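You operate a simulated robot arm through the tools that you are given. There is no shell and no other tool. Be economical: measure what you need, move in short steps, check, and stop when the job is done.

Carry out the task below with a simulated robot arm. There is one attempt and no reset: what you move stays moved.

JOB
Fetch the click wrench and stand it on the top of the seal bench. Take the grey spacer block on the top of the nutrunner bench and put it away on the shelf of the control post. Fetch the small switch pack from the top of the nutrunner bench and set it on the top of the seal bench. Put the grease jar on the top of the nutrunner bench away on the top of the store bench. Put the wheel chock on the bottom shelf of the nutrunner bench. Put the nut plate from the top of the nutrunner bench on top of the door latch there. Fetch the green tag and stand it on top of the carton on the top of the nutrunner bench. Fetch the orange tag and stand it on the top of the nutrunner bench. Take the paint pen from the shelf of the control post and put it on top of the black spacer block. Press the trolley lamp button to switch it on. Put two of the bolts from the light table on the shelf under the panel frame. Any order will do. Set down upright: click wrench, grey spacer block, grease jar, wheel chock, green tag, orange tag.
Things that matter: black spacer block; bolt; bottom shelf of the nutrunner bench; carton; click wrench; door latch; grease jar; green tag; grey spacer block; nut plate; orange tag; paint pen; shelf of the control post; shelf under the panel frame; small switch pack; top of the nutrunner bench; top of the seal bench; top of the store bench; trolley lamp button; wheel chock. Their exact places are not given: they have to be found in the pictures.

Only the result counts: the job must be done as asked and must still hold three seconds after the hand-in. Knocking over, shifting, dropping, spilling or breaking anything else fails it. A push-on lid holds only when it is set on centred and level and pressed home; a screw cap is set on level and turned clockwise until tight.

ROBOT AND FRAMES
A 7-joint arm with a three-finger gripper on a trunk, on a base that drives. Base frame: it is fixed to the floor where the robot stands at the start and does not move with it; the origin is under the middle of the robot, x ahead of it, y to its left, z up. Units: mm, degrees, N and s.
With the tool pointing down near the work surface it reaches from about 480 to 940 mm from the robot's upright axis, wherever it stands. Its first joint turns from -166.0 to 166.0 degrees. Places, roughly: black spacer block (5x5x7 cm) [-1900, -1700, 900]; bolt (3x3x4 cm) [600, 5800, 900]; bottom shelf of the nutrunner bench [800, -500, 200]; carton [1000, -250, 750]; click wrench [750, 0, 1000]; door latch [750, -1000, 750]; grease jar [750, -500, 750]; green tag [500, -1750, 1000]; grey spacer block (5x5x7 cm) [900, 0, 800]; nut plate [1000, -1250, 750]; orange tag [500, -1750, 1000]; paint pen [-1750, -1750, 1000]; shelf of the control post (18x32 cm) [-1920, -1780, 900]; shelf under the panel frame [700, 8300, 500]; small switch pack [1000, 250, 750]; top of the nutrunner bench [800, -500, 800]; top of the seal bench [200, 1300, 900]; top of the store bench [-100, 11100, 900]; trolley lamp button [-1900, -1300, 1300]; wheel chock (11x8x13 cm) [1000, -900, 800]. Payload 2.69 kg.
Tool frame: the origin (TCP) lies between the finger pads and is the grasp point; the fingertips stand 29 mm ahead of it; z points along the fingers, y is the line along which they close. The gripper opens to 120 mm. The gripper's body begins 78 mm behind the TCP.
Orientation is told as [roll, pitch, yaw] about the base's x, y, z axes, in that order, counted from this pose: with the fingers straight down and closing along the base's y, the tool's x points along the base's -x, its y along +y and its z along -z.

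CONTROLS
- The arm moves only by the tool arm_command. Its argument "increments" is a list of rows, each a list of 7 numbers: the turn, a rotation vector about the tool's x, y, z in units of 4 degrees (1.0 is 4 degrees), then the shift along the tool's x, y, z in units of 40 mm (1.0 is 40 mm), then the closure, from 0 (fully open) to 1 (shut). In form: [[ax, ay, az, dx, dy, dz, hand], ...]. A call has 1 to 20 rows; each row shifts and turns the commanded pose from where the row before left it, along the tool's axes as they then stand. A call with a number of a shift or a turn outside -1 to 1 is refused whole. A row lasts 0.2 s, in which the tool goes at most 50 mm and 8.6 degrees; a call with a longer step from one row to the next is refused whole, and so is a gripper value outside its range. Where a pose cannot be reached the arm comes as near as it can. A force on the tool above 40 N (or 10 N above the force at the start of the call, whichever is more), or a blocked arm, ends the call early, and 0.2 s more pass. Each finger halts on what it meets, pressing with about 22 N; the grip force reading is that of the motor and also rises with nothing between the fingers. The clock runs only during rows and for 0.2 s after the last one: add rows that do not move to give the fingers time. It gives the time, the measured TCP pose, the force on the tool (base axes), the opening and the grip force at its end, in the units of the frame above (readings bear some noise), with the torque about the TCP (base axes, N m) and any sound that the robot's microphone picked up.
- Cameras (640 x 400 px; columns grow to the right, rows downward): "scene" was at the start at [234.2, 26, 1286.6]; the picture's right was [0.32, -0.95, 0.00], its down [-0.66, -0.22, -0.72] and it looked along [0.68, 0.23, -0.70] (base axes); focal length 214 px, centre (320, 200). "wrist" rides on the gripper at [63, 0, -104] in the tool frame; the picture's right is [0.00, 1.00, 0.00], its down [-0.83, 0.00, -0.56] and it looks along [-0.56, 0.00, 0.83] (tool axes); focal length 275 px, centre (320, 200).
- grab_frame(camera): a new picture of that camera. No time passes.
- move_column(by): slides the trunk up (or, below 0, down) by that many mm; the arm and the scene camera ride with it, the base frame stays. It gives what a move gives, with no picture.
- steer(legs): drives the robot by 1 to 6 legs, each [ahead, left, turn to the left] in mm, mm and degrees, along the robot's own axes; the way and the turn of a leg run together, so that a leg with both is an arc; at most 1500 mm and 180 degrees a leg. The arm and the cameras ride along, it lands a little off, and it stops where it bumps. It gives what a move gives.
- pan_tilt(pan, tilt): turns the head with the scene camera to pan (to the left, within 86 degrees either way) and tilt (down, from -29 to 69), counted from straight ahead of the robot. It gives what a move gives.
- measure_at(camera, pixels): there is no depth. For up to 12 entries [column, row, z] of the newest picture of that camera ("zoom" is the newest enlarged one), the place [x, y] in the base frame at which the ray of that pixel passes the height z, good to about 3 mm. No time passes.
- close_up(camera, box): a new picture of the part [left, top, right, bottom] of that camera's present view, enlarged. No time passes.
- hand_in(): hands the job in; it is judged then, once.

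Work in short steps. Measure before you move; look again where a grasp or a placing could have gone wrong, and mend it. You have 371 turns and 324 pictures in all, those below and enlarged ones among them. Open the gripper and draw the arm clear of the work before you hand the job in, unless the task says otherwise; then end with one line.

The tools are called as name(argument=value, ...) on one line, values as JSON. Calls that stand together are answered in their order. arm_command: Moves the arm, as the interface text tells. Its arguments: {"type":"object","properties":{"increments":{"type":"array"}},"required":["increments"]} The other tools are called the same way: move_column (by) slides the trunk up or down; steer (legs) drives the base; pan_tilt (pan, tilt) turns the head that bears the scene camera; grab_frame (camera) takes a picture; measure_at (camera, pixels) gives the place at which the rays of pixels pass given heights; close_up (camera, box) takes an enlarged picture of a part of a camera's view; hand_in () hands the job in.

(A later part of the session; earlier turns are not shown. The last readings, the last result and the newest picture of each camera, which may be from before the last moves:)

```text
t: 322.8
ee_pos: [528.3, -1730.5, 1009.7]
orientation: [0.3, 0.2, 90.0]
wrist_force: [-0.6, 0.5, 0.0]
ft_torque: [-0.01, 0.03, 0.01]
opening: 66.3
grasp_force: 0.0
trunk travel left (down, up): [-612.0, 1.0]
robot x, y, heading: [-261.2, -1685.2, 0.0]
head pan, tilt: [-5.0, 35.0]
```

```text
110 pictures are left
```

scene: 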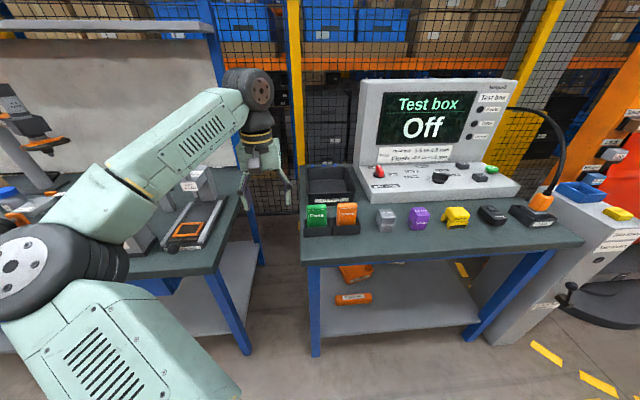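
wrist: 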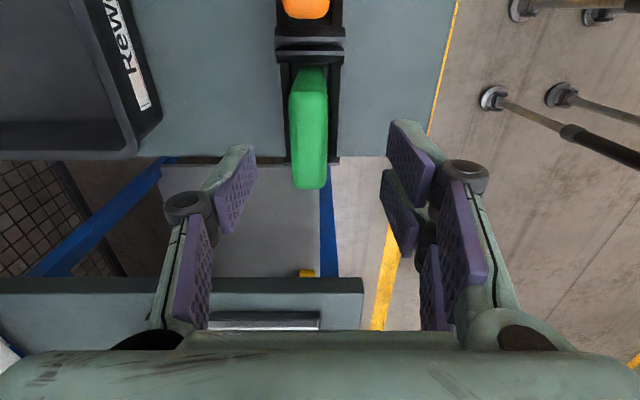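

arm_command(increments=[[0, 0, 0, 0, -0.1, 0.5, 0.45], [0, 0, 0, 0, 0, 0.6, 0.45], [0, 0, 0, 0, 0, 0.45, 0.45], [0, 0, 0, 0, 0, 0, 0.45], [0, 0, 0, 0, 0, 0, 0.7], [0, 0, 0, 0, 0, 0, 1], [0, 0, 0, 0, 0, 0, 1], [0, 0, 0, 0, 0, 0, 1], [0, 0, 0, 0, 0, 0, 1]])

grab_frame(camera="wrist")

```text
t: 324.8
ee_pos: [532.6, -1731.2, 948.8]
orientation: [0.2, 0.2, 90.0]
wrist_force: [-0.6, -0.8, 0.1]
ft_torque: [0.01, 0.02, 0.0]
opening: 23.8
grasp_force: 22.1
trunk travel left (down, up): [-612.0, 1.0]
robot x, y, heading: [-261.1, -1685.9, -0.0]
head pan, tilt: [-5.0, 35.0]
```

```text
109 pictures are left
```

wrist: 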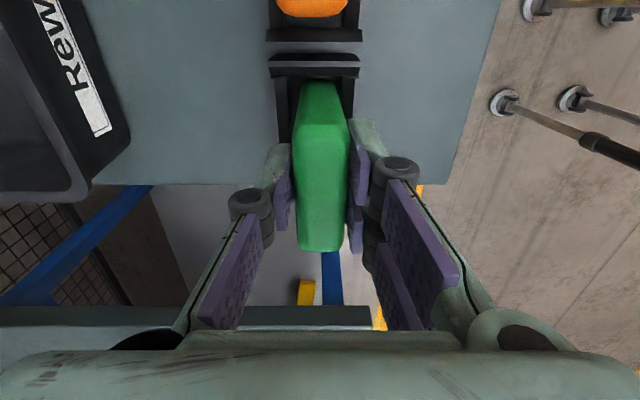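

Gripped at 23.8 mm. I lift slowly and check.

arm_command(increments=[[0, 0, 0, 0, 0, -0.3, 1], [0, 0, 0, 0, 0, -0.5, 1], [0, 0, 0, 0, 0, -0.7, 1], [0, 0, 0, 0, 0, -0.8, 1], [0, 0, 0, 0, 0, -0.8, 1], [0, 0, 0, 0, 0, -0.6, 1], [0, 0, 0, 0, 0, 0, 1]])

close_up(camera="scene", box=[240, 90, 440, 260])

grab_frame(camera="wrist")

```text
t: 326.4
ee_pos: [534.5, -1731.2, 1095.1]
orientation: [0.2, 0.3, 90.0]
wrist_force: [0.3, -0.7, -1.1]
ft_torque: [0.01, -0.02, 0.02]
opening: 23.8
grasp_force: 22.4
trunk travel left (down, up): [-612.0, 1.0]
robot x, y, heading: [-263.6, -1687.0, -0.0]
head pan, tilt: [-5.0, 35.0]
```

```text
2.35 times, centred on (340, 175) of scene
```

zoom: 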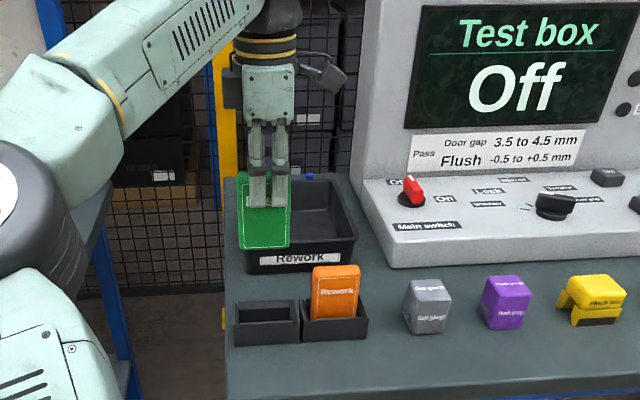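

```text
107 pictures are left
```

wrist: 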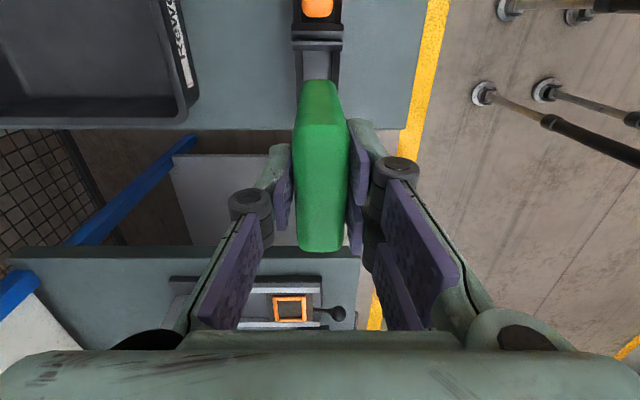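

Tag held upright. I back off 500 mm and strafe left to the carton area.

steer(legs=[[-520, 0, 0], [0, 1450, 0], [600, 0, 0]])

pan_tilt(pan=5, tilt=35)

grab_frame(camera="scene")

grab_frame(camera="wrist")

```text
t: 343.3
ee_pos: [613.5, -299.6, 1094.7]
orientation: [0.2, 0.2, 89.7]
wrist_force: [-0.1, -0.1, -1.5]
ft_torque: [0.0, -0.02, 0.04]
opening: 23.6
grasp_force: 22.3
trunk travel left (down, up): [-612.0, 1.0]
robot x, y, heading: [-183.9, -241.6, -0.2]
head pan, tilt: [-5.0, 35.0]
```

```text
t: 344.0
ee_pos: [612.5, -300.1, 1095.3]
orientation: [0.3, 0.3, 89.7]
wrist_force: [0.9, 0.1, -1.3]
ft_torque: [-0.01, 0.01, 0.02]
opening: 23.6
grasp_force: 22.5
trunk travel left (down, up): [-612.0, 1.0]
robot x, y, heading: [-179.3, -242.8, 0.3]
head pan, tilt: [5.0, 35.0]
```

```text
106 pictures are left
```

scene: 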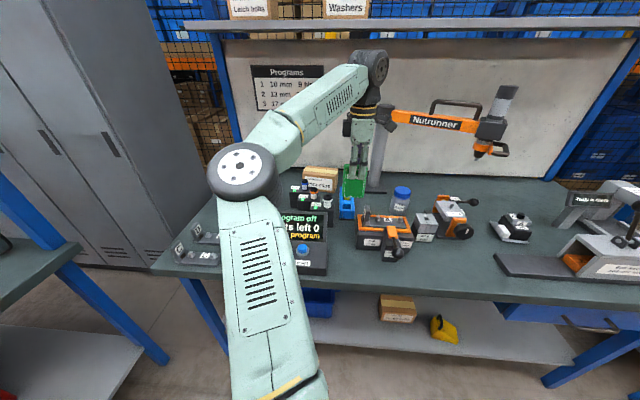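

```text
105 pictures are left
```

wrist: 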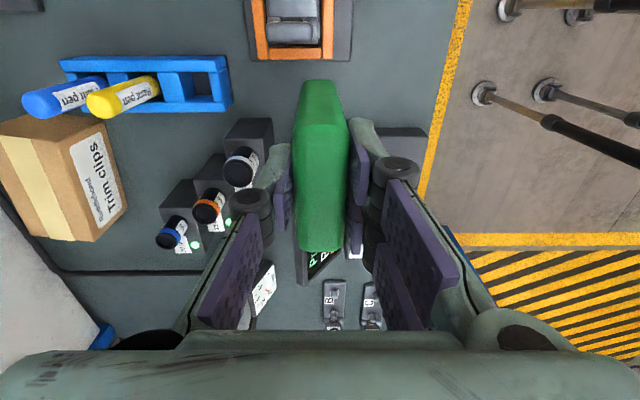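

close_up(camera="wrist", box=[0, 90, 200, 260])

close_up(camera="scene", box=[270, 150, 430, 250])

```text
2.35 times, centred on (100, 175) of wrist
```

zoom: 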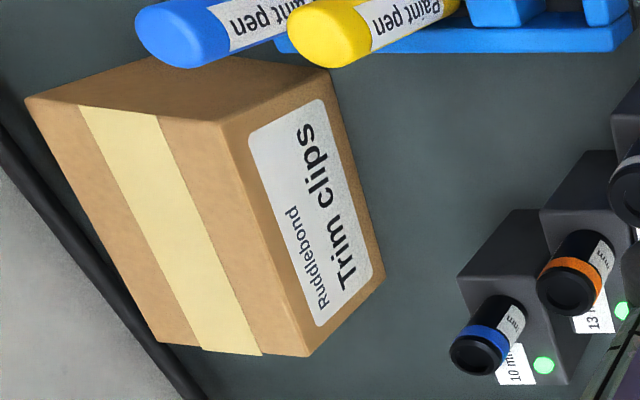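

```text
4.00 times, centred on (350, 200) of scene
```

zoom: 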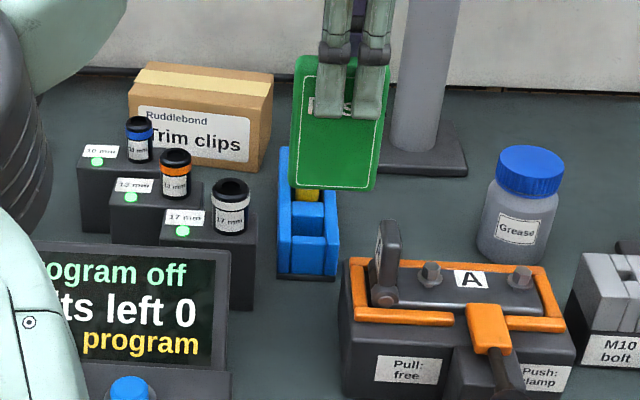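

measure_at(camera="zoom", pixels=[[133, 95, 860], [133, 95, 880], [133, 95, 900], [262, 112, 860], [262, 112, 880], [262, 112, 900], [275, 75, 880], [150, 65, 880], [118, 160, 800], [258, 168, 800]])

measure_at(camera="wrist", pixels=[[131, 240, 860], [131, 240, 880], [131, 240, 900], [94.5, 142, 860], [94.5, 142, 880], [94.5, 142, 900], [10, 132, 880], [68, 236, 880]])

```text
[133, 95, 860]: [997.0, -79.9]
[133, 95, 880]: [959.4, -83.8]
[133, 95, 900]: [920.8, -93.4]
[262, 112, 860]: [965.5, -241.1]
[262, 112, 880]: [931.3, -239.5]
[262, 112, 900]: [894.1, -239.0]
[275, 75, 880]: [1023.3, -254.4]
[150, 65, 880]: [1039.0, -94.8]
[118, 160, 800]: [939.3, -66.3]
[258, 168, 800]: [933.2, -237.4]
```

```text
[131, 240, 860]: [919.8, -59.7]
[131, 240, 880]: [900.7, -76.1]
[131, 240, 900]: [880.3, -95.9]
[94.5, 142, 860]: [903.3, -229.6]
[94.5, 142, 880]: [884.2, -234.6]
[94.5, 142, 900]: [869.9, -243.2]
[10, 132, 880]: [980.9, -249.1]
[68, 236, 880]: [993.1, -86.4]
```

close_up(camera="wrist", box=[0, 90, 200, 215])

```text
3.20 times, centred on (100, 152) of wrist
```

zoom: 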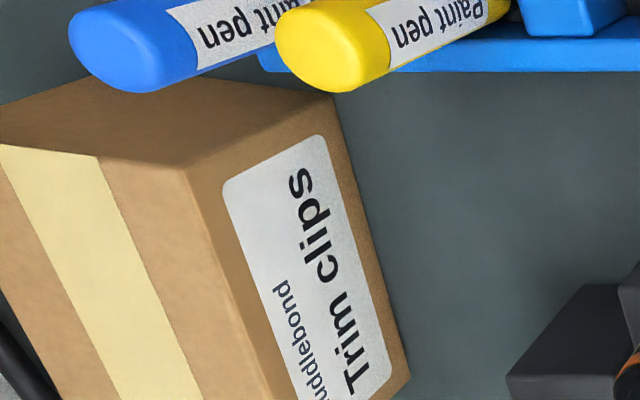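

measure_at(camera="zoom", pixels=[[190, 165, 860], [190, 165, 870], [190, 165, 880], [190, 165, 890], [335, 95, 800], [410, 380, 800]])

```text
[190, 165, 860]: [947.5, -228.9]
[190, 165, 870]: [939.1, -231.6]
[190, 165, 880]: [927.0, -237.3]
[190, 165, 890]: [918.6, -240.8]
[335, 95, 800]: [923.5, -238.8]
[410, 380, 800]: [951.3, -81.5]
```

Carton top ≈ 881, centre ≈ (987,-168). I move the base so the tag comes over it.

steer(legs=[[0, 135, 0], [310, 0, 0]])

grab_frame(camera="scene")

grab_frame(camera="wrist")

```text
t: 347.4
ee_pos: [921.2, -167.3, 1094.8]
orientation: [0.3, 0.3, 89.6]
wrist_force: [1.5, -0.2, -1.3]
ft_torque: [0.02, 0.02, -0.01]
opening: 23.7
grasp_force: 22.3
trunk travel left (down, up): [-612.0, 1.0]
robot x, y, heading: [124.6, -109.4, -0.3]
head pan, tilt: [5.0, 35.0]
```

```text
101 pictures are left
```

scene: 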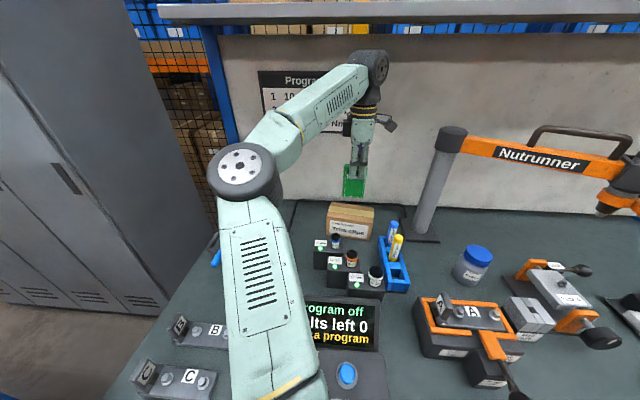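

```text
100 pictures are left
```

wrist: 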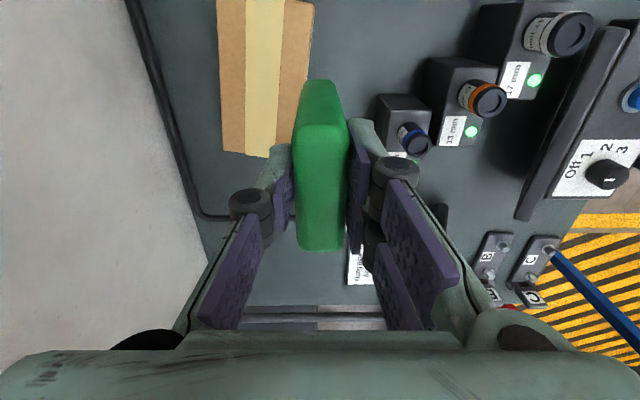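

measure_at(camera="wrist", pixels=[[218, 10, 881], [313, 10, 881], [224, 151, 881], [270, 157, 881], [266, 60, 881]])

```text
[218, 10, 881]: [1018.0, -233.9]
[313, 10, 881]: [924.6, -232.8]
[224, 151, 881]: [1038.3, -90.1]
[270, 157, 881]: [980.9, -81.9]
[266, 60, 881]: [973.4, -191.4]
```

arm_command(increments=[[0, 0, 0, -0.1, -0.8, 0, 1], [0, 0, 0, 0, -0.75, 0, 1], [0, 0, 0, 0, 0, 0.8, 1], [0, 0, 0, 0, 0, 0.8, 1], [0, 0, 0, 0, 0, 0.6, 1], [0, 0, 0, 0, 0, 0.3, 1], [0, 0, 0, 0, 0, 0, 1]])

close_up(camera="scene", box=[280, 130, 440, 270])

```text
t: 349.0
ee_pos: [980.5, -162.4, 995.0]
orientation: [0.2, 0.3, 89.7]
wrist_force: [0.3, -0.2, -1.5]
ft_torque: [-0.02, 0.02, 0.0]
opening: 23.6
grasp_force: 22.7
trunk travel left (down, up): [-612.0, 1.0]
robot x, y, heading: [129.0, -111.2, -0.2]
head pan, tilt: [5.0, 35.0]
```

```text
2.86 times, centred on (360, 200) of scene
```

zoom: 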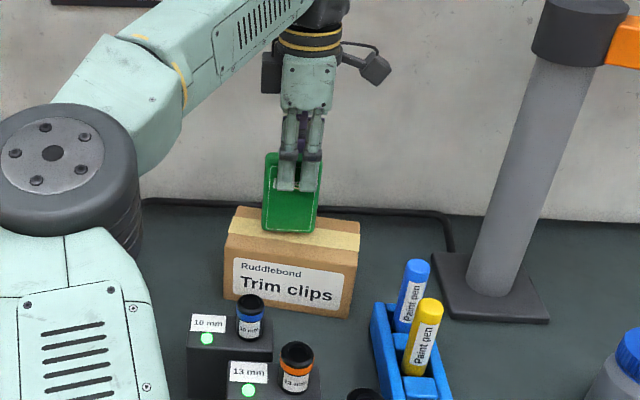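

arm_command(increments=[[0, 0, 0, 0, 0, 0.25, 1], [0, 0, 0, 0, 0, 0.1, 1], [0, 0, 0, 0, 0, 0.05, 1], [0, 0, 0, 0, 0, 0.05, 1], [0, 0, 0, 0, 0, 0.05, 1], [0, 0, 0, 0, 0, 0, 1]])

close_up(camera="scene", box=[280, 130, 440, 270])

```text
t: 350.4
ee_pos: [981.0, -162.7, 976.3]
orientation: [0.1, 0.3, 89.7]
wrist_force: [5.4, 0.0, 21.5]
ft_torque: [0.0, -0.15, 0.04]
opening: 23.8
grasp_force: 22.1
trunk travel left (down, up): [-612.0, 1.0]
robot x, y, heading: [125.5, -114.2, -0.1]
head pan, tilt: [5.0, 35.0]
```

```text
2.86 times, centred on (360, 200) of scene
```

zoom: 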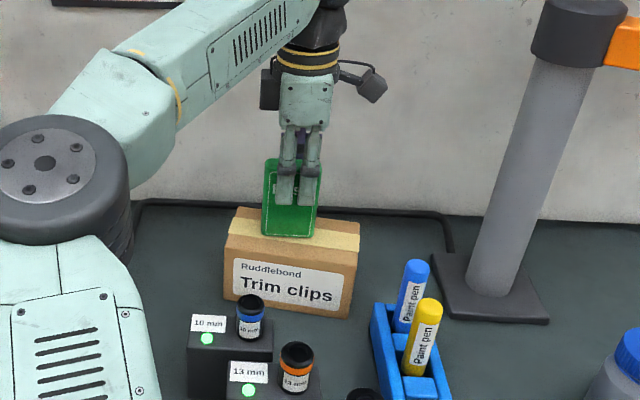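

arm_command(increments=[[0, 0, 0, 0, 0, -0.03, 1], [0, 0, 0, 0, 0, 0, 1], [0, 0, 0, 0, 0, 0, 0.78], [0, 0, 0, 0, 0, 0, 0.74], [0, 0, 0, 0, 0, 0, 0.68], [0, 0, 0, 0, 0, 0, 0.6], [0, 0, 0, 0, 0, 0, 0.5], [0, 0, 0, 0, 0, 0, 0.5], [0, 0, 0, 0, 0, -0.4, 0.5], [0, 0, 0, 0, 0, -0.7, 0.5], [0, 0, 0, 0, 0, -0.9, 0.5], [0, 0, 0, 0, 0, -0.7, 0.5]])

close_up(camera="scene", box=[280, 130, 440, 270])

grab_frame(camera="wrist")

```text
t: 353.0
ee_pos: [983.9, -163.2, 1085.2]
orientation: [0.3, 0.2, 89.6]
wrist_force: [0.2, 0.0, 0.2]
ft_torque: [-0.02, -0.02, 0.0]
opening: 60.1
grasp_force: 0.0
trunk travel left (down, up): [-612.0, 1.0]
robot x, y, heading: [124.6, -110.9, -0.4]
head pan, tilt: [5.0, 35.0]
```

```text
2.86 times, centred on (360, 200) of scene
```

zoom: 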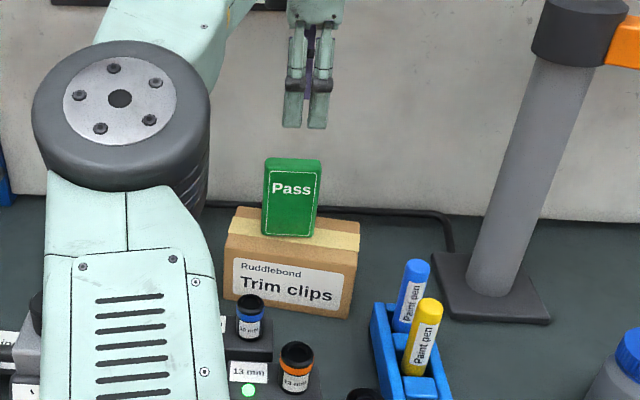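

```text
96 pictures are left
```

wrist: 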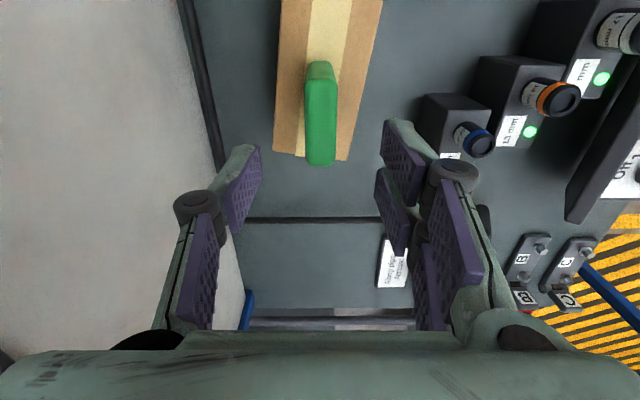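

Green tag stands on the carton. I drive back to the test bench for the orange tag.

steer(legs=[[-800, 0, 0.3], [0, -1500, 0], [0, -165, 0], [330, 0, 0]])

pan_tilt(pan=-5, tilt=35)

grab_frame(camera="wrist")

```text
t: 372.1
ee_pos: [498.8, -1854.1, 1083.6]
orientation: [0.3, 0.2, 89.2]
wrist_force: [1.1, -0.1, 0.7]
ft_torque: [-0.03, 0.01, 0.0]
opening: 60.0
grasp_force: 0.1
trunk travel left (down, up): [-612.0, 1.0]
robot x, y, heading: [-356.1, -1799.5, -0.6]
head pan, tilt: [5.0, 35.0]
```

```text
t: 372.9
ee_pos: [498.6, -1855.3, 1084.0]
orientation: [0.3, 0.2, 89.3]
wrist_force: [1.1, 0.2, 0.0]
ft_torque: [-0.02, 0.03, -0.01]
opening: 60.0
grasp_force: 0.1
trunk travel left (down, up): [-612.0, 1.0]
robot x, y, heading: [-355.7, -1800.8, -0.6]
head pan, tilt: [-5.0, 35.0]
```

```text
95 pictures are left
```

wrist: 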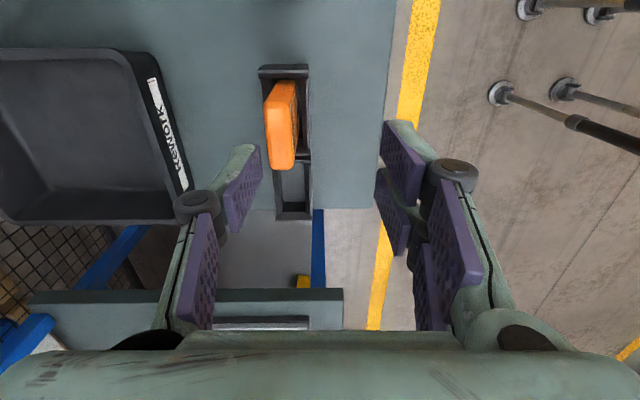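

measure_at(camera="wrist", pixels=[[266, 127, 970], [294, 127, 970], [280, 88, 970], [281, 169, 970]])

```text
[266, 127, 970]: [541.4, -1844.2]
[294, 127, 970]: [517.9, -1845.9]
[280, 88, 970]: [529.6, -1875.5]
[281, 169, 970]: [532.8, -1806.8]
```

arm_command(increments=[[0, 0, 0, -0.5, -0.8, 0, 0.45], [0, 0, 0, 0, 0, 0.8, 0.45], [0, 0, 0, 0, 0, 0.8, 0.45], [0, 0, 0, 0, 0, 0.2, 0.45], [0, 0, 0, 0, 0, 0, 0.45]])

grab_frame(camera="wrist")

```text
t: 374.1
ee_pos: [530.9, -1834.3, 1013.4]
orientation: [0.2, 0.2, 89.3]
wrist_force: [-0.9, 0.2, -0.6]
ft_torque: [0.02, 0.0, -0.02]
opening: 65.9
grasp_force: 0.1
trunk travel left (down, up): [-612.0, 1.0]
robot x, y, heading: [-358.2, -1801.7, -0.6]
head pan, tilt: [-5.0, 35.0]
```

```text
94 pictures are left
```

wrist: 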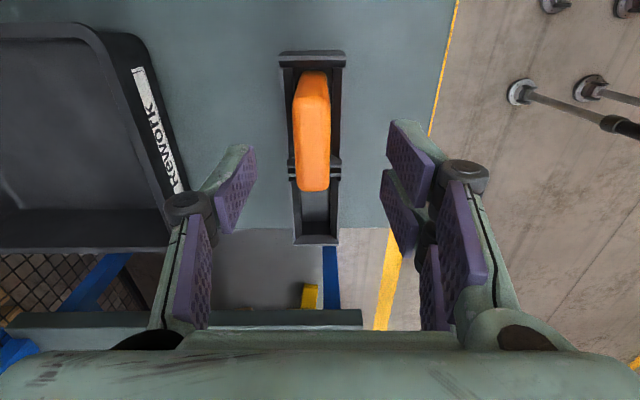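

arm_command(increments=[[0, 0, 0, -0.05, -0.08, 0.5, 0.45], [0, 0, 0, 0, 0, 0.6, 0.45], [0, 0, 0, 0, 0, 0.5, 0.45], [0, 0, 0, 0, 0, 0, 0.45], [0, 0, 0, 0, 0, 0, 0.7], [0, 0, 0, 0, 0, 0, 1], [0, 0, 0, 0, 0, 0, 1], [0, 0, 0, 0, 0, 0, 1], [0, 0, 0, 0, 0, 0, 1], [0, 0, 0, 0, 0, -0.3, 1], [0, 0, 0, 0, 0, -0.5, 1], [0, 0, 0, 0, 0, -0.7, 1], [0, 0, 0, 0, 0, -0.8, 1], [0, 0, 0, 0, 0, -0.8, 1], [0, 0, 0, 0, 0, -0.6, 1]])

grab_frame(camera="wrist")

```text
t: 377.2
ee_pos: [525.4, -1831.1, 1096.1]
orientation: [0.3, 0.4, 89.3]
wrist_force: [0.0, 0.6, -1.8]
ft_torque: [-0.04, -0.03, 0.01]
opening: 23.7
grasp_force: 22.1
out of reach, approached as far as the arm can: row 15
trunk travel left (down, up): [-612.0, 1.0]
robot x, y, heading: [-356.1, -1801.5, -0.6]
head pan, tilt: [-5.0, 35.0]
```

```text
93 pictures are left
```

wrist: 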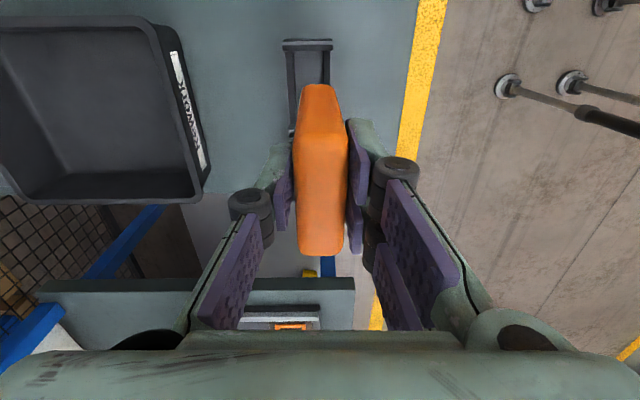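

Orange tag held. I carry it to a free front area of the nutrunner bench near (530,-730).

steer(legs=[[-350, 0, 0.6], [0, 1090, 0], [330, 0, 0]])

pan_tilt(pan=0, tilt=35)

grab_frame(camera="scene")

grab_frame(camera="wrist")

```text
t: 389.7
ee_pos: [501.3, -722.7, 1095.9]
orientation: [0.3, 0.1, 89.8]
wrist_force: [1.1, 0.5, -1.2]
ft_torque: [0.01, 0.02, 0.0]
opening: 23.8
grasp_force: 22.5
trunk travel left (down, up): [-612.0, 1.0]
robot x, y, heading: [-383.4, -700.8, -0.4]
head pan, tilt: [-5.0, 35.0]
```

```text
t: 390.4
ee_pos: [499.8, -724.0, 1094.9]
orientation: [0.4, 0.1, 89.8]
wrist_force: [-0.4, 0.8, -1.2]
ft_torque: [-0.04, 0.01, 0.02]
opening: 23.8
grasp_force: 21.7
trunk travel left (down, up): [-612.0, 1.0]
robot x, y, heading: [-383.5, -701.7, -0.2]
head pan, tilt: [0.0, 35.0]
```

```text
92 pictures are left
```

scene: 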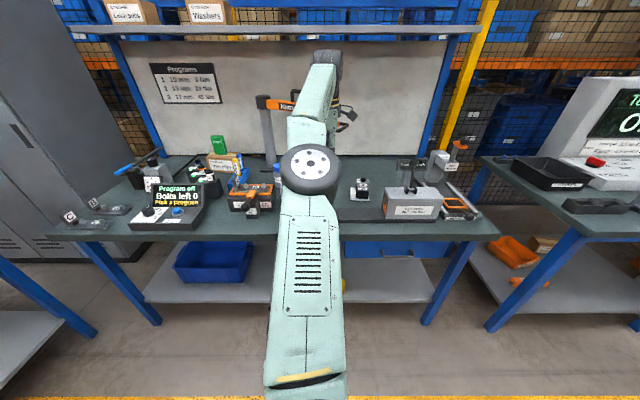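

```text
91 pictures are left
```

wrist: 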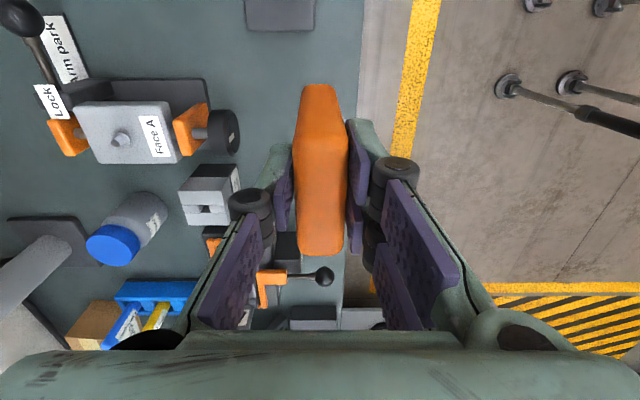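

Spot below is empty. I shift 30 mm inward and descend.

arm_command(increments=[[0, 0, 0, 0, -0.75, 0.3, 1], [0, 0, 0, 0, 0, 0.9, 1], [0, 0, 0, 0, 0, 0.9, 1], [0, 0, 0, 0, 0, 0.9, 1], [0, 0, 0, 0, 0, 0.9, 1], [0, 0, 0, 0, 0, 0.5, 1], [0, 0, 0, 0, 0, 0.3, 1], [0, 0, 0, 0, 0, 0, 1]])

grab_frame(camera="scene")

```text
t: 392.2
ee_pos: [554.3, -723.2, 926.0]
orientation: [0.5, 0.2, 89.8]
wrist_force: [-0.1, -0.7, -1.7]
ft_torque: [0.01, -0.01, 0.0]
opening: 23.7
grasp_force: 22.0
out of reach, approached as far as the arm can: row 1, 2, 3, 4, 5, 6
trunk travel left (down, up): [-612.0, 1.0]
robot x, y, heading: [-380.0, -700.1, -0.2]
head pan, tilt: [0.0, 35.0]
```

```text
90 pictures are left
```

scene: 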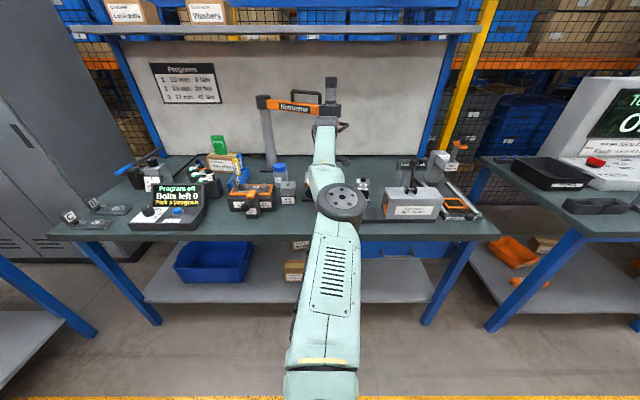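

arm_command(increments=[[0, 0, 0, 0, 0.5, 0, 1], [0, 0, 0, 0, 0.2, 0.3, 1], [0, 0, 0, 0, 0, 0.2, 1], [0, 0, 0, 0, 0, 0, 1]])

close_up(camera="scene", box=[220, 150, 440, 290])

```text
t: 393.2
ee_pos: [554.5, -723.8, 911.1]
orientation: [0.6, 0.2, 89.8]
wrist_force: [-1.0, -0.8, -0.8]
ft_torque: [-0.01, 0.0, -0.01]
opening: 23.7
grasp_force: 22.3
out of reach, approached as far as the arm can: row 1, 2
trunk travel left (down, up): [-612.0, 1.0]
robot x, y, heading: [-381.7, -700.8, -0.2]
head pan, tilt: [0.0, 35.0]
```

```text
2.86 times, centred on (330, 220) of scene
```

zoom: 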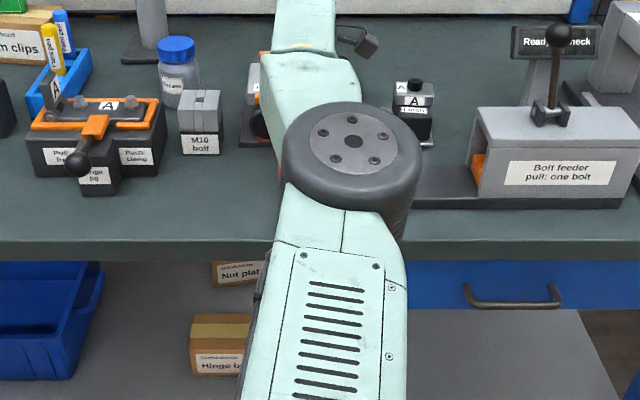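

arm_command(increments=[[0, 0, 0, 0, 0.8, -0.2, 1], [0, 0, 0, 0, 0.8, -0.2, 1], [0, 0, 0, 0, 0.4, 0, 1], [0, 0, 0, 0, 0, 0, 1]])

```text
t: 394.2
ee_pos: [551.6, -725.0, 930.2]
orientation: [0.4, 0.2, 89.7]
wrist_force: [0.3, -0.3, -1.8]
ft_torque: [0.0, 0.02, -0.02]
opening: 23.6
grasp_force: 22.1
out of reach, approached as far as the arm can: row 1, 2, 3
trunk travel left (down, up): [-612.0, 1.0]
robot x, y, heading: [-378.0, -701.5, 0.0]
head pan, tilt: [0.0, 35.0]
```

arm_command(increments=[[0, 0, 0, 0, 0.8, -0.8, 1], [0, 0, 0, 0, 0.8, -0.8, 1], [0, 0, 0, 0, 0.8, -0.8, 1], [0, 0, 0, 0, 0.4, 0, 1], [0, 0, 0, 0, 0, 0, 1]])

grab_frame(camera="scene")

```text
t: 395.4
ee_pos: [519.8, -725.8, 1047.6]
orientation: [0.4, 0.2, 89.8]
wrist_force: [0.2, 0.4, -1.2]
ft_torque: [-0.05, 0.04, -0.03]
opening: 24.0
grasp_force: 21.9
out of reach, approached as far as the arm can: row 1, 2, 3, 4
trunk travel left (down, up): [-612.0, 1.0]
robot x, y, heading: [-382.0, -698.8, -0.2]
head pan, tilt: [0.0, 35.0]
```

```text
88 pictures are left
```

scene: 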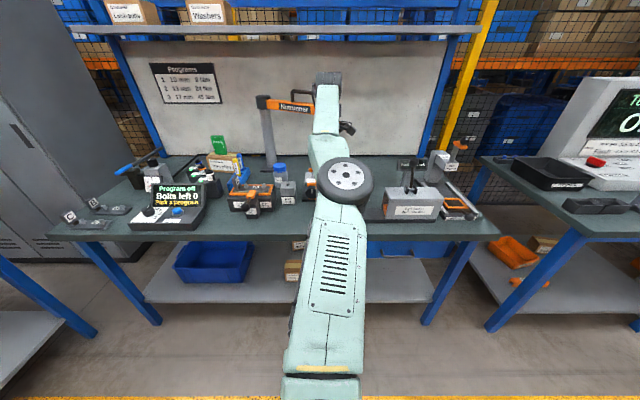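

arm_command(increments=[[0, 0, 0, 0, 0, 0, 1], [0, 0, 0, 0, 0, 0, 1], [0, 0, 0, 0, 0, 0, 1], [0, 0, 0, 0, 0, 0, 1]])

```text
t: 396.4
ee_pos: [520.5, -725.7, 1047.2]
orientation: [0.5, 0.3, 89.7]
wrist_force: [-0.6, 0.4, -1.1]
ft_torque: [-0.04, 0.0, -0.01]
opening: 23.8
grasp_force: 22.3
trunk travel left (down, up): [-612.0, 1.0]
robot x, y, heading: [-380.8, -700.9, -0.3]
head pan, tilt: [0.0, 35.0]
```

The arm is fully stretched and stuck radially, but the vertical path still works and (≈555,-724) is free. I descend there in small steps.

arm_command(increments=[[0, 0, 0, 0, 0, 0.8, 1], [0, 0, 0, 0, 0, 0.8, 1], [0, 0, 0, 0, 0, 0.8, 1], [0, 0, 0, 0, 0, 0.5, 1], [0, 0, 0, 0, 0, 0.3, 1], [0, 0, 0, 0, 0, 0, 1]])

grab_frame(camera="wrist")

```text
t: 397.8
ee_pos: [553.8, -728.9, 925.8]
orientation: [0.5, 0.2, 89.8]
wrist_force: [-0.1, 0.1, -1.1]
ft_torque: [0.02, -0.02, -0.03]
opening: 23.4
grasp_force: 22.2
out of reach, approached as far as the arm can: row 1, 2, 3, 4
trunk travel left (down, up): [-612.0, 1.0]
robot x, y, heading: [-382.6, -700.7, -0.1]
head pan, tilt: [0.0, 35.0]
```

```text
87 pictures are left
```

wrist: 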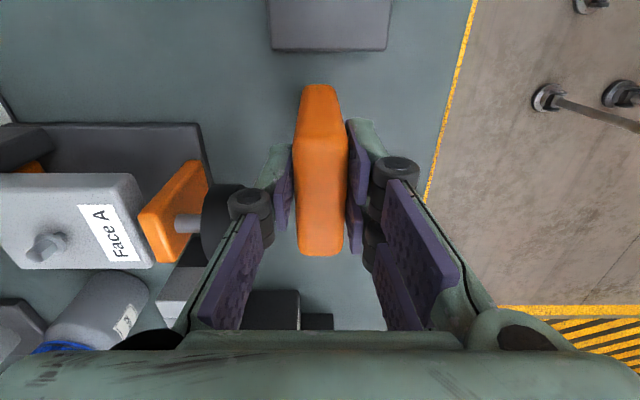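

arm_command(increments=[[0, 0, 0, 0, 0, 0.3, 1], [0, 0, 0, 0, 0, 0.2, 1], [0, 0, 0, 0, 0, 0.1, 1], [0, 0, 0, 0, 0, 0.05, 1], [0, 0, 0, 0, 0, 0, 1]])

```text
t: 399.0
ee_pos: [557.4, -728.5, 901.8]
orientation: [0.4, 0.2, 89.8]
wrist_force: [-0.6, 0.4, -0.1]
ft_torque: [0.01, 0.01, 0.0]
opening: 23.9
grasp_force: 22.0
out of reach, approached as far as the arm can: row 1
trunk travel left (down, up): [-612.0, 1.0]
robot x, y, heading: [-382.0, -699.3, -0.1]
head pan, tilt: [0.0, 35.0]
```

arm_command(increments=[[0, 0, 0, 0, 0, 0.05, 1], [0, 0, 0, 0, 0, 0.05, 1], [0, 0, 0, 0, 0, 0.05, 1], [0, 0, 0, 0, 0, 0, 1]])

```text
t: 400.0
ee_pos: [555.2, -729.5, 899.5]
orientation: [0.2, 0.1, 89.8]
wrist_force: [1.5, -0.1, 15.3]
ft_torque: [-0.03, -0.05, 0.01]
opening: 23.7
grasp_force: 21.9
out of reach, approached as far as the arm can: row 1
trunk travel left (down, up): [-612.0, 1.0]
robot x, y, heading: [-381.2, -702.6, -0.4]
head pan, tilt: [0.0, 35.0]
```

Contact (15 N). I release slowly, open to ~70 mm, and rise.

arm_command(increments=[[0, 0, 0, 0, 0, 0, 0.78], [0, 0, 0, 0, 0, 0, 0.72], [0, 0, 0, 0, 0, 0, 0.65], [0, 0, 0, 0, 0, 0, 0.55], [0, 0, 0, 0, 0, 0, 0.42], [0, 0, 0, 0, 0, 0, 0.42], [0, 0, 0, 0, 0, -0.2, 0.42], [0, 0, 0, 0, 0, -0.4, 0.42], [0, 0, 0, 0, 0, -0.5, 0.42]])

grab_frame(camera="wrist")

```text
t: 402.0
ee_pos: [552.2, -729.8, 940.2]
orientation: [0.3, 0.2, 89.8]
wrist_force: [0.3, -0.4, 0.2]
ft_torque: [-0.01, -0.03, 0.0]
opening: 69.7
grasp_force: 0.1
out of reach, approached as far as the arm can: row 9
trunk travel left (down, up): [-612.0, 1.0]
robot x, y, heading: [-384.1, -700.4, -0.1]
head pan, tilt: [0.0, 35.0]
```

```text
86 pictures are left
```

wrist: 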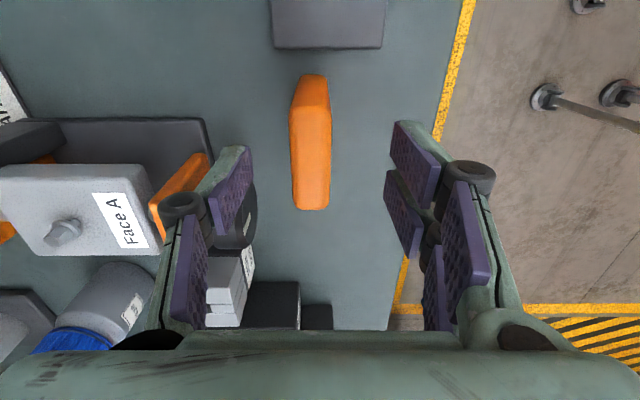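

arm_command(increments=[[0, 0, 0, 0, 0, -0.6, 0.42], [0, 0, 0, 0, 0, -0.8, 0.3], [0, 0, 0, 0, 0, -0.8, 0.3], [0, 0, 0, 0, 0, -0.8, 0.3], [0, 0, 0, 0, 0, -0.5, 0.3], [0, 0, 0, 0, 0, 0, 0.3]])

steer(legs=[[-300, 0, 0]])

grab_frame(camera="scene")

```text
t: 403.4
ee_pos: [509.8, -726.0, 1076.7]
orientation: [0.2, 0.2, 89.8]
wrist_force: [0.2, -0.2, -0.2]
ft_torque: [-0.01, 0.02, 0.02]
opening: 84.0
grasp_force: 0.1
out of reach, approached as far as the arm can: row 1, 2, 3, 4, 5
trunk travel left (down, up): [-612.0, 1.0]
robot x, y, heading: [-382.8, -700.9, -0.2]
head pan, tilt: [0.0, 35.0]
```

```text
t: 405.4
ee_pos: [208.4, -727.4, 1078.0]
orientation: [0.3, 0.2, 89.7]
wrist_force: [-0.7, -0.4, 0.5]
ft_torque: [-0.02, -0.05, 0.03]
opening: 84.0
grasp_force: 0.0
trunk travel left (down, up): [-612.0, 1.0]
robot x, y, heading: [-682.6, -701.0, -0.1]
head pan, tilt: [0.0, 35.0]
```

```text
85 pictures are left
```

scene: 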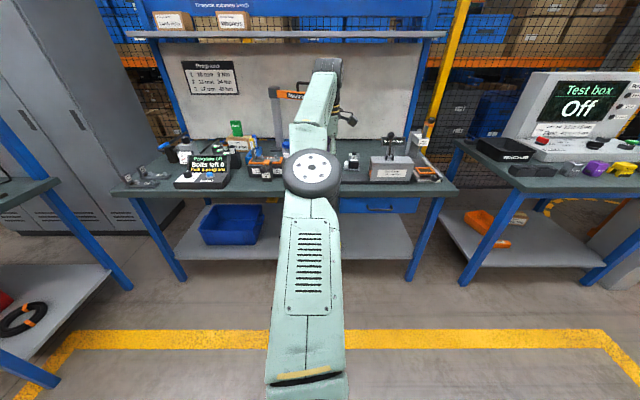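

I rotate the wrist back to yaw 0 and try to retract the arm to a bent posture.

arm_command(increments=[[0, 0, 1, 0, 0.5, 0, 0.3], [0, 0, 1, 0, 0.5, 0, 0.3], [0, 0, 1, 0, 0.5, 0, 0.3], [0, 0, 1, 0, 0.5, 0, 0.3], [0, 0, 1, 0, 0, 0, 0.3], [0, 0, 1, 0, 0, 0, 0.3], [0, 0, 1, 0, 0, 0, 0.3], [0, 0, 1, 0, 0, 0, 0.3], [0, 0, 1, 0, 0, 0, 0.3], [0, 0, 1, 0, 0, 0, 0.3], [0, 0, 1, 0, 0, 0, 0.3], [0, 0, 1, 0, 0, 0, 0.3], [0, 0, 1, 0, 0, 0, 0.3], [0, 0, 1, 0, 0, 0, 0.3], [0, 0, 1, 0, 0, 0, 0.3], [0, 0, 1, 0, 0, 0, 0.3], [0, 0, 1, 0, 0, 0, 0.3], [0, 0, 1, 0, 0, 0, 0.3], [0, 0, 1, 0, 0, 0, 0.3], [0, 0, 1, 0, 0, 0, 0.3]])

arm_command(increments=[[0, 0, 1, 0.8, 0, 0, 0.3], [0, 0, 1, 0.8, 0, 0, 0.3], [0, 0, 0.4, 0.8, 0, 0, 0.3], [0, 0, 0, 0.8, 0, 0, 0.3], [0, 0, 0, 0.8, 0, 0, 0.3], [0, 0, 0, 0.8, 0, 0, 0.3], [0, 0, 0, 0, 0, 0, 0.3]])

```text
t: 409.6
ee_pos: [128.3, -717.3, 1077.4]
orientation: [-0.2, 0.4, 9.7]
wrist_force: [-0.5, -0.9, 0.6]
ft_torque: [0.02, 0.02, 0.01]
opening: 83.8
grasp_force: 0.1
trunk travel left (down, up): [-612.0, 1.0]
robot x, y, heading: [-682.8, -702.4, 0.1]
head pan, tilt: [0.0, 35.0]
```

```text
t: 411.2
ee_pos: [-62.5, -727.5, 1080.2]
orientation: [-0.2, 0.2, 0.3]
wrist_force: [-0.1, -0.1, -0.3]
ft_torque: [0.02, 0.01, -0.03]
opening: 84.0
grasp_force: 0.0
trunk travel left (down, up): [-612.0, 1.0]
robot x, y, heading: [-681.0, -701.1, -0.1]
head pan, tilt: [0.0, 35.0]
```

Unfolded again. I approach the bench at y ≈ -500 for the grease jar.

steer(legs=[[0, 230, 0], [680, 0, 0]])

grab_frame(camera="scene")

grab_frame(camera="wrist")

```text
t: 417.0
ee_pos: [616.7, -501.1, 1080.4]
orientation: [-0.2, 0.3, -0.1]
wrist_force: [0.8, -0.8, -0.5]
ft_torque: [0.01, 0.0, 0.0]
opening: 84.1
grasp_force: 0.1
trunk travel left (down, up): [-612.0, 1.0]
robot x, y, heading: [-0.9, -472.1, -0.5]
head pan, tilt: [0.0, 35.0]
```

```text
84 pictures are left
```

scene: 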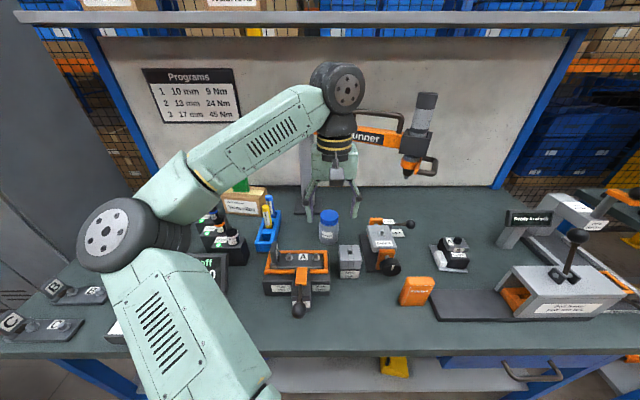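

```text
83 pictures are left
```

wrist: 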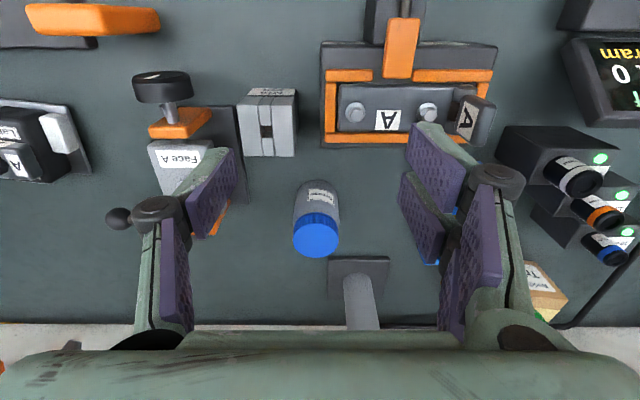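

measure_at(camera="wrist", pixels=[[316, 240, 880], [316, 240, 900], [316, 240, 920], [294, 238, 900], [339, 238, 900]])

measure_at(camera="scene", pixels=[[329, 214, 880], [329, 214, 900], [329, 214, 920], [329, 243, 800]])

```text
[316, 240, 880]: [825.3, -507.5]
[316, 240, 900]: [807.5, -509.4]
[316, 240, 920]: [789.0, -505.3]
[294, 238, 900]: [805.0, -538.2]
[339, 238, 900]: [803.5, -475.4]
```

```text
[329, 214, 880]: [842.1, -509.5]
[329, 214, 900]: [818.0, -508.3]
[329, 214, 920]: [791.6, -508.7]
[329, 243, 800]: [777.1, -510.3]
```

Jar: lid centre ≈ (801,-508), top ≈ 907, ~60 mm dia. I move above it.

arm_command(increments=[[0, 0, 0, -0.9, 0, 0, 0.2], [0, 0, 0, -0.9, 0, 0, 0.2], [0, 0, 0, -0.9, 0, 0, 0.2], [0, 0, 0, -0.9, 0, 0.3, 0.2], [0, 0, 0, -0.9, -0.15, 0.6, 0.2], [0, 0, 0, 0, 0, 0.9, 0.2], [0, 0, 0, 0, 0, 0.7, 0.2], [0, 0, 0, 0, 0, 0, 0.2]])

grab_frame(camera="wrist")

```text
t: 418.8
ee_pos: [796.2, -507.8, 977.8]
orientation: [-0.2, 0.2, -0.2]
wrist_force: [0.3, -0.8, 0.0]
ft_torque: [-0.01, -0.01, 0.01]
opening: 96.0
grasp_force: 0.1
trunk travel left (down, up): [-612.0, 1.0]
robot x, y, heading: [-4.6, -472.6, -0.3]
head pan, tilt: [0.0, 35.0]
```

```text
82 pictures are left
```

wrist: 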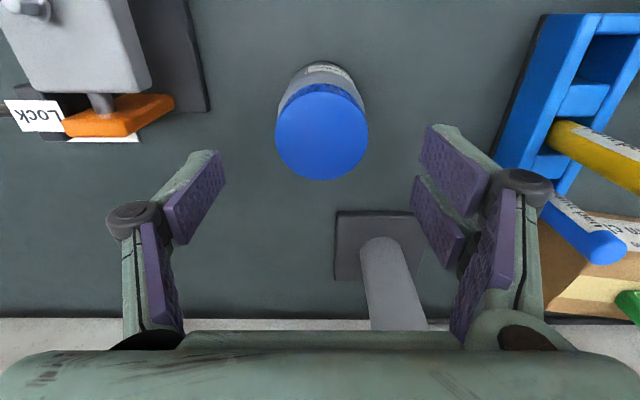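

arm_command(increments=[[0, 0, 0, -0.1, 0, 0.7, 0.25], [0, 0, 0, 0, 0, 0.8, 0.25], [0, 0, 0, 0, 0, 0.8, 0.25], [0, 0, 0, 0, 0, 0, 0.25], [0, 0, 0, 0, 0, 0, 1], [0, 0, 0, 0, 0, 0, 1], [0, 0, 0, 0, 0, 0, 1], [0, 0, 0, 0, 0, 0, 1], [0, 0, 0, 0, 0, 0, 1], [0, 0, 0, 0, 0, -0.1, 1], [0, 0, 0, 0, 0, -0.3, 1], [0, 0, 0, 0, 0, -0.5, 1]])

grab_frame(camera="wrist")

```text
t: 421.4
ee_pos: [799.5, -507.4, 922.6]
orientation: [-0.2, 0.3, -0.1]
wrist_force: [0.4, -0.4, -3.4]
ft_torque: [-0.01, 0.01, 0.02]
opening: 65.8
grasp_force: 21.8
trunk travel left (down, up): [-612.0, 1.0]
robot x, y, heading: [-4.1, -474.7, -0.4]
head pan, tilt: [0.0, 35.0]
```

```text
81 pictures are left
```

wrist: 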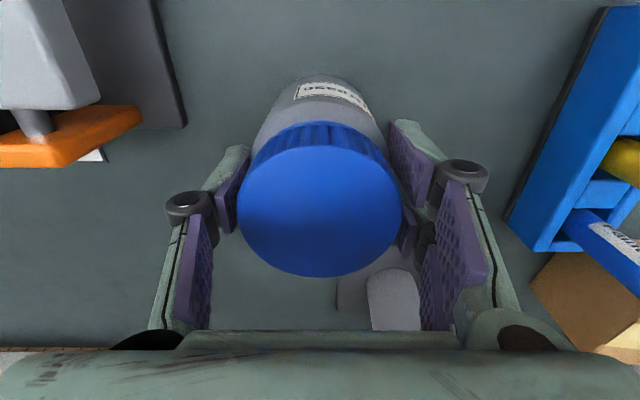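

Jar held. I lift, retract, back off, turn left 90° and look along the aisle.

arm_command(increments=[[0, 0, 0, 0, 0, -0.8, 1], [0, 0, 0, 0, 0, -0.9, 1], [0, 0, 0, 0.3, 0, -0.9, 1], [0, 0, 0, 0.6, 0, -0.9, 1], [0, 0, 0, 0.8, 0, -0.5, 1], [0, 0, 0, 0.9, 0, 0, 1], [0, 0, 0, 0.9, 0, 0, 1], [0, 0, 0, 0.9, 0, 0, 1], [0, 0, 0, 0, 0, 0, 1]])

steer(legs=[[-650, 0, 0.4], [0, 0, 90]])

pan_tilt(pan=-10, tilt=15)

grab_frame(camera="scene")

```text
t: 423.4
ee_pos: [623.3, -508.3, 1083.5]
orientation: [-0.2, 0.3, 0.1]
wrist_force: [1.1, 0.6, -2.4]
ft_torque: [-0.01, -0.04, 0.01]
opening: 65.4
grasp_force: 21.6
trunk travel left (down, up): [-612.0, 1.0]
robot x, y, heading: [-1.3, -472.8, -0.4]
head pan, tilt: [0.0, 35.0]
```

```text
t: 430.9
ee_pos: [-615.6, 160.4, 1082.9]
orientation: [-0.1, 0.4, 90.1]
wrist_force: [0.4, 0.6, -3.0]
ft_torque: [0.04, 0.0, -0.01]
opening: 65.2
grasp_force: 22.0
trunk travel left (down, up): [-612.0, 1.0]
robot x, y, heading: [-653.7, -466.4, 89.8]
head pan, tilt: [0.0, 35.0]
```

```text
t: 431.8
ee_pos: [-616.5, 160.7, 1082.2]
orientation: [-0.2, 0.3, 90.1]
wrist_force: [0.5, 0.7, -1.8]
ft_torque: [0.0, -0.01, 0.01]
opening: 65.5
grasp_force: 22.1
trunk travel left (down, up): [-612.0, 1.0]
robot x, y, heading: [-648.0, -468.1, 89.8]
head pan, tilt: [-10.0, 15.0]
```

```text
80 pictures are left
```

scene: 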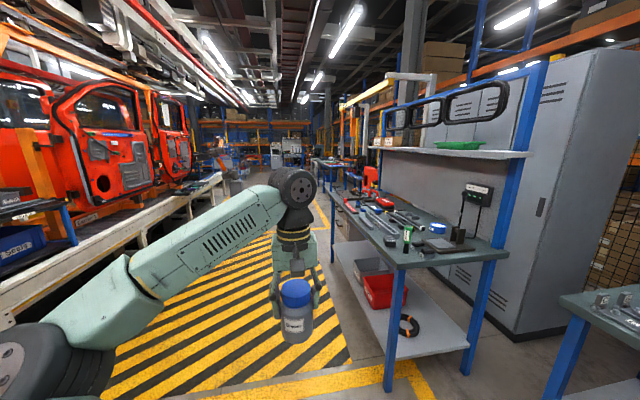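

measure_at(camera="scene", pixels=[[237, 197, 0], [222, 185, 850], [313, 225, 0], [320, 200, 0], [150, 260, 0]])

close_up(camera="scene", box=[180, 110, 380, 230])

```text
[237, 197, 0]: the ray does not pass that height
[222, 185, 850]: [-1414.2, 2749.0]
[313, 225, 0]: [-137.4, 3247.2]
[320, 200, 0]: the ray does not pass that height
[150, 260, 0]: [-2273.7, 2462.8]
```

```text
3.20 times, centred on (280, 170) of scene
```

zoom: 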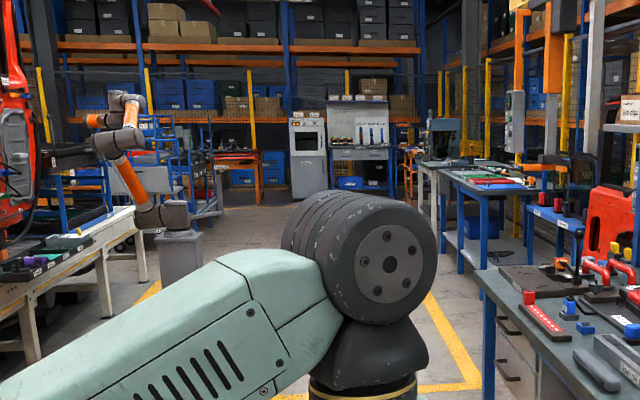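

Aisle is clear; I drive 4.4 m along it.

steer(legs=[[1500, 0, 0], [1500, 0, 0], [1400, 0, 0]])

grab_frame(camera="scene")

```text
t: 452.9
ee_pos: [-628.1, 4578.1, 1083.9]
orientation: [-0.2, 0.2, 90.9]
wrist_force: [-0.4, 0.8, -3.0]
ft_torque: [0.0, -0.01, 0.01]
opening: 65.4
grasp_force: 22.3
trunk travel left (down, up): [-612.0, 1.0]
robot x, y, heading: [-656.3, 3950.8, 90.7]
head pan, tilt: [-10.0, 15.0]
```

```text
78 pictures are left
```

scene: 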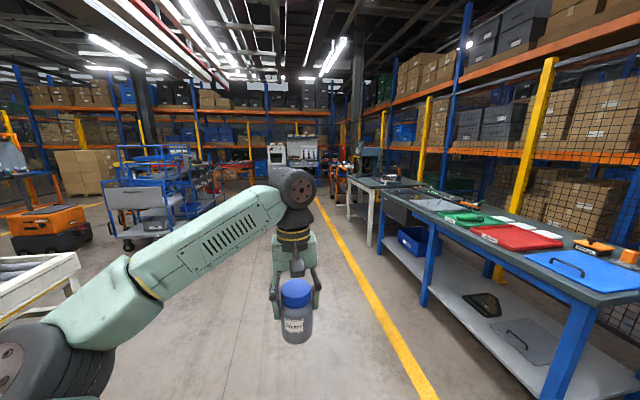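

measure_at(camera="scene", pixels=[[216, 222, 0], [130, 248, 0], [250, 190, 300], [345, 215, 0]])

close_up(camera="scene", box=[180, 120, 400, 240])

```text
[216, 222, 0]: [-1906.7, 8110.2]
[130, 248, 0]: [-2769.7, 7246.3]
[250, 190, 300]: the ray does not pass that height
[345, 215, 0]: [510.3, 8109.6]
```

```text
2.91 times, centred on (290, 180) of scene
```

zoom: 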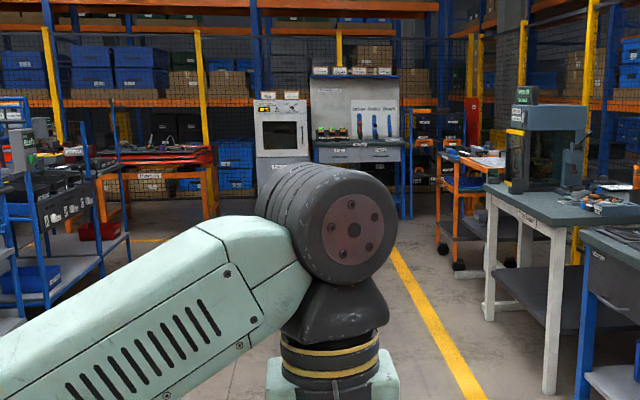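

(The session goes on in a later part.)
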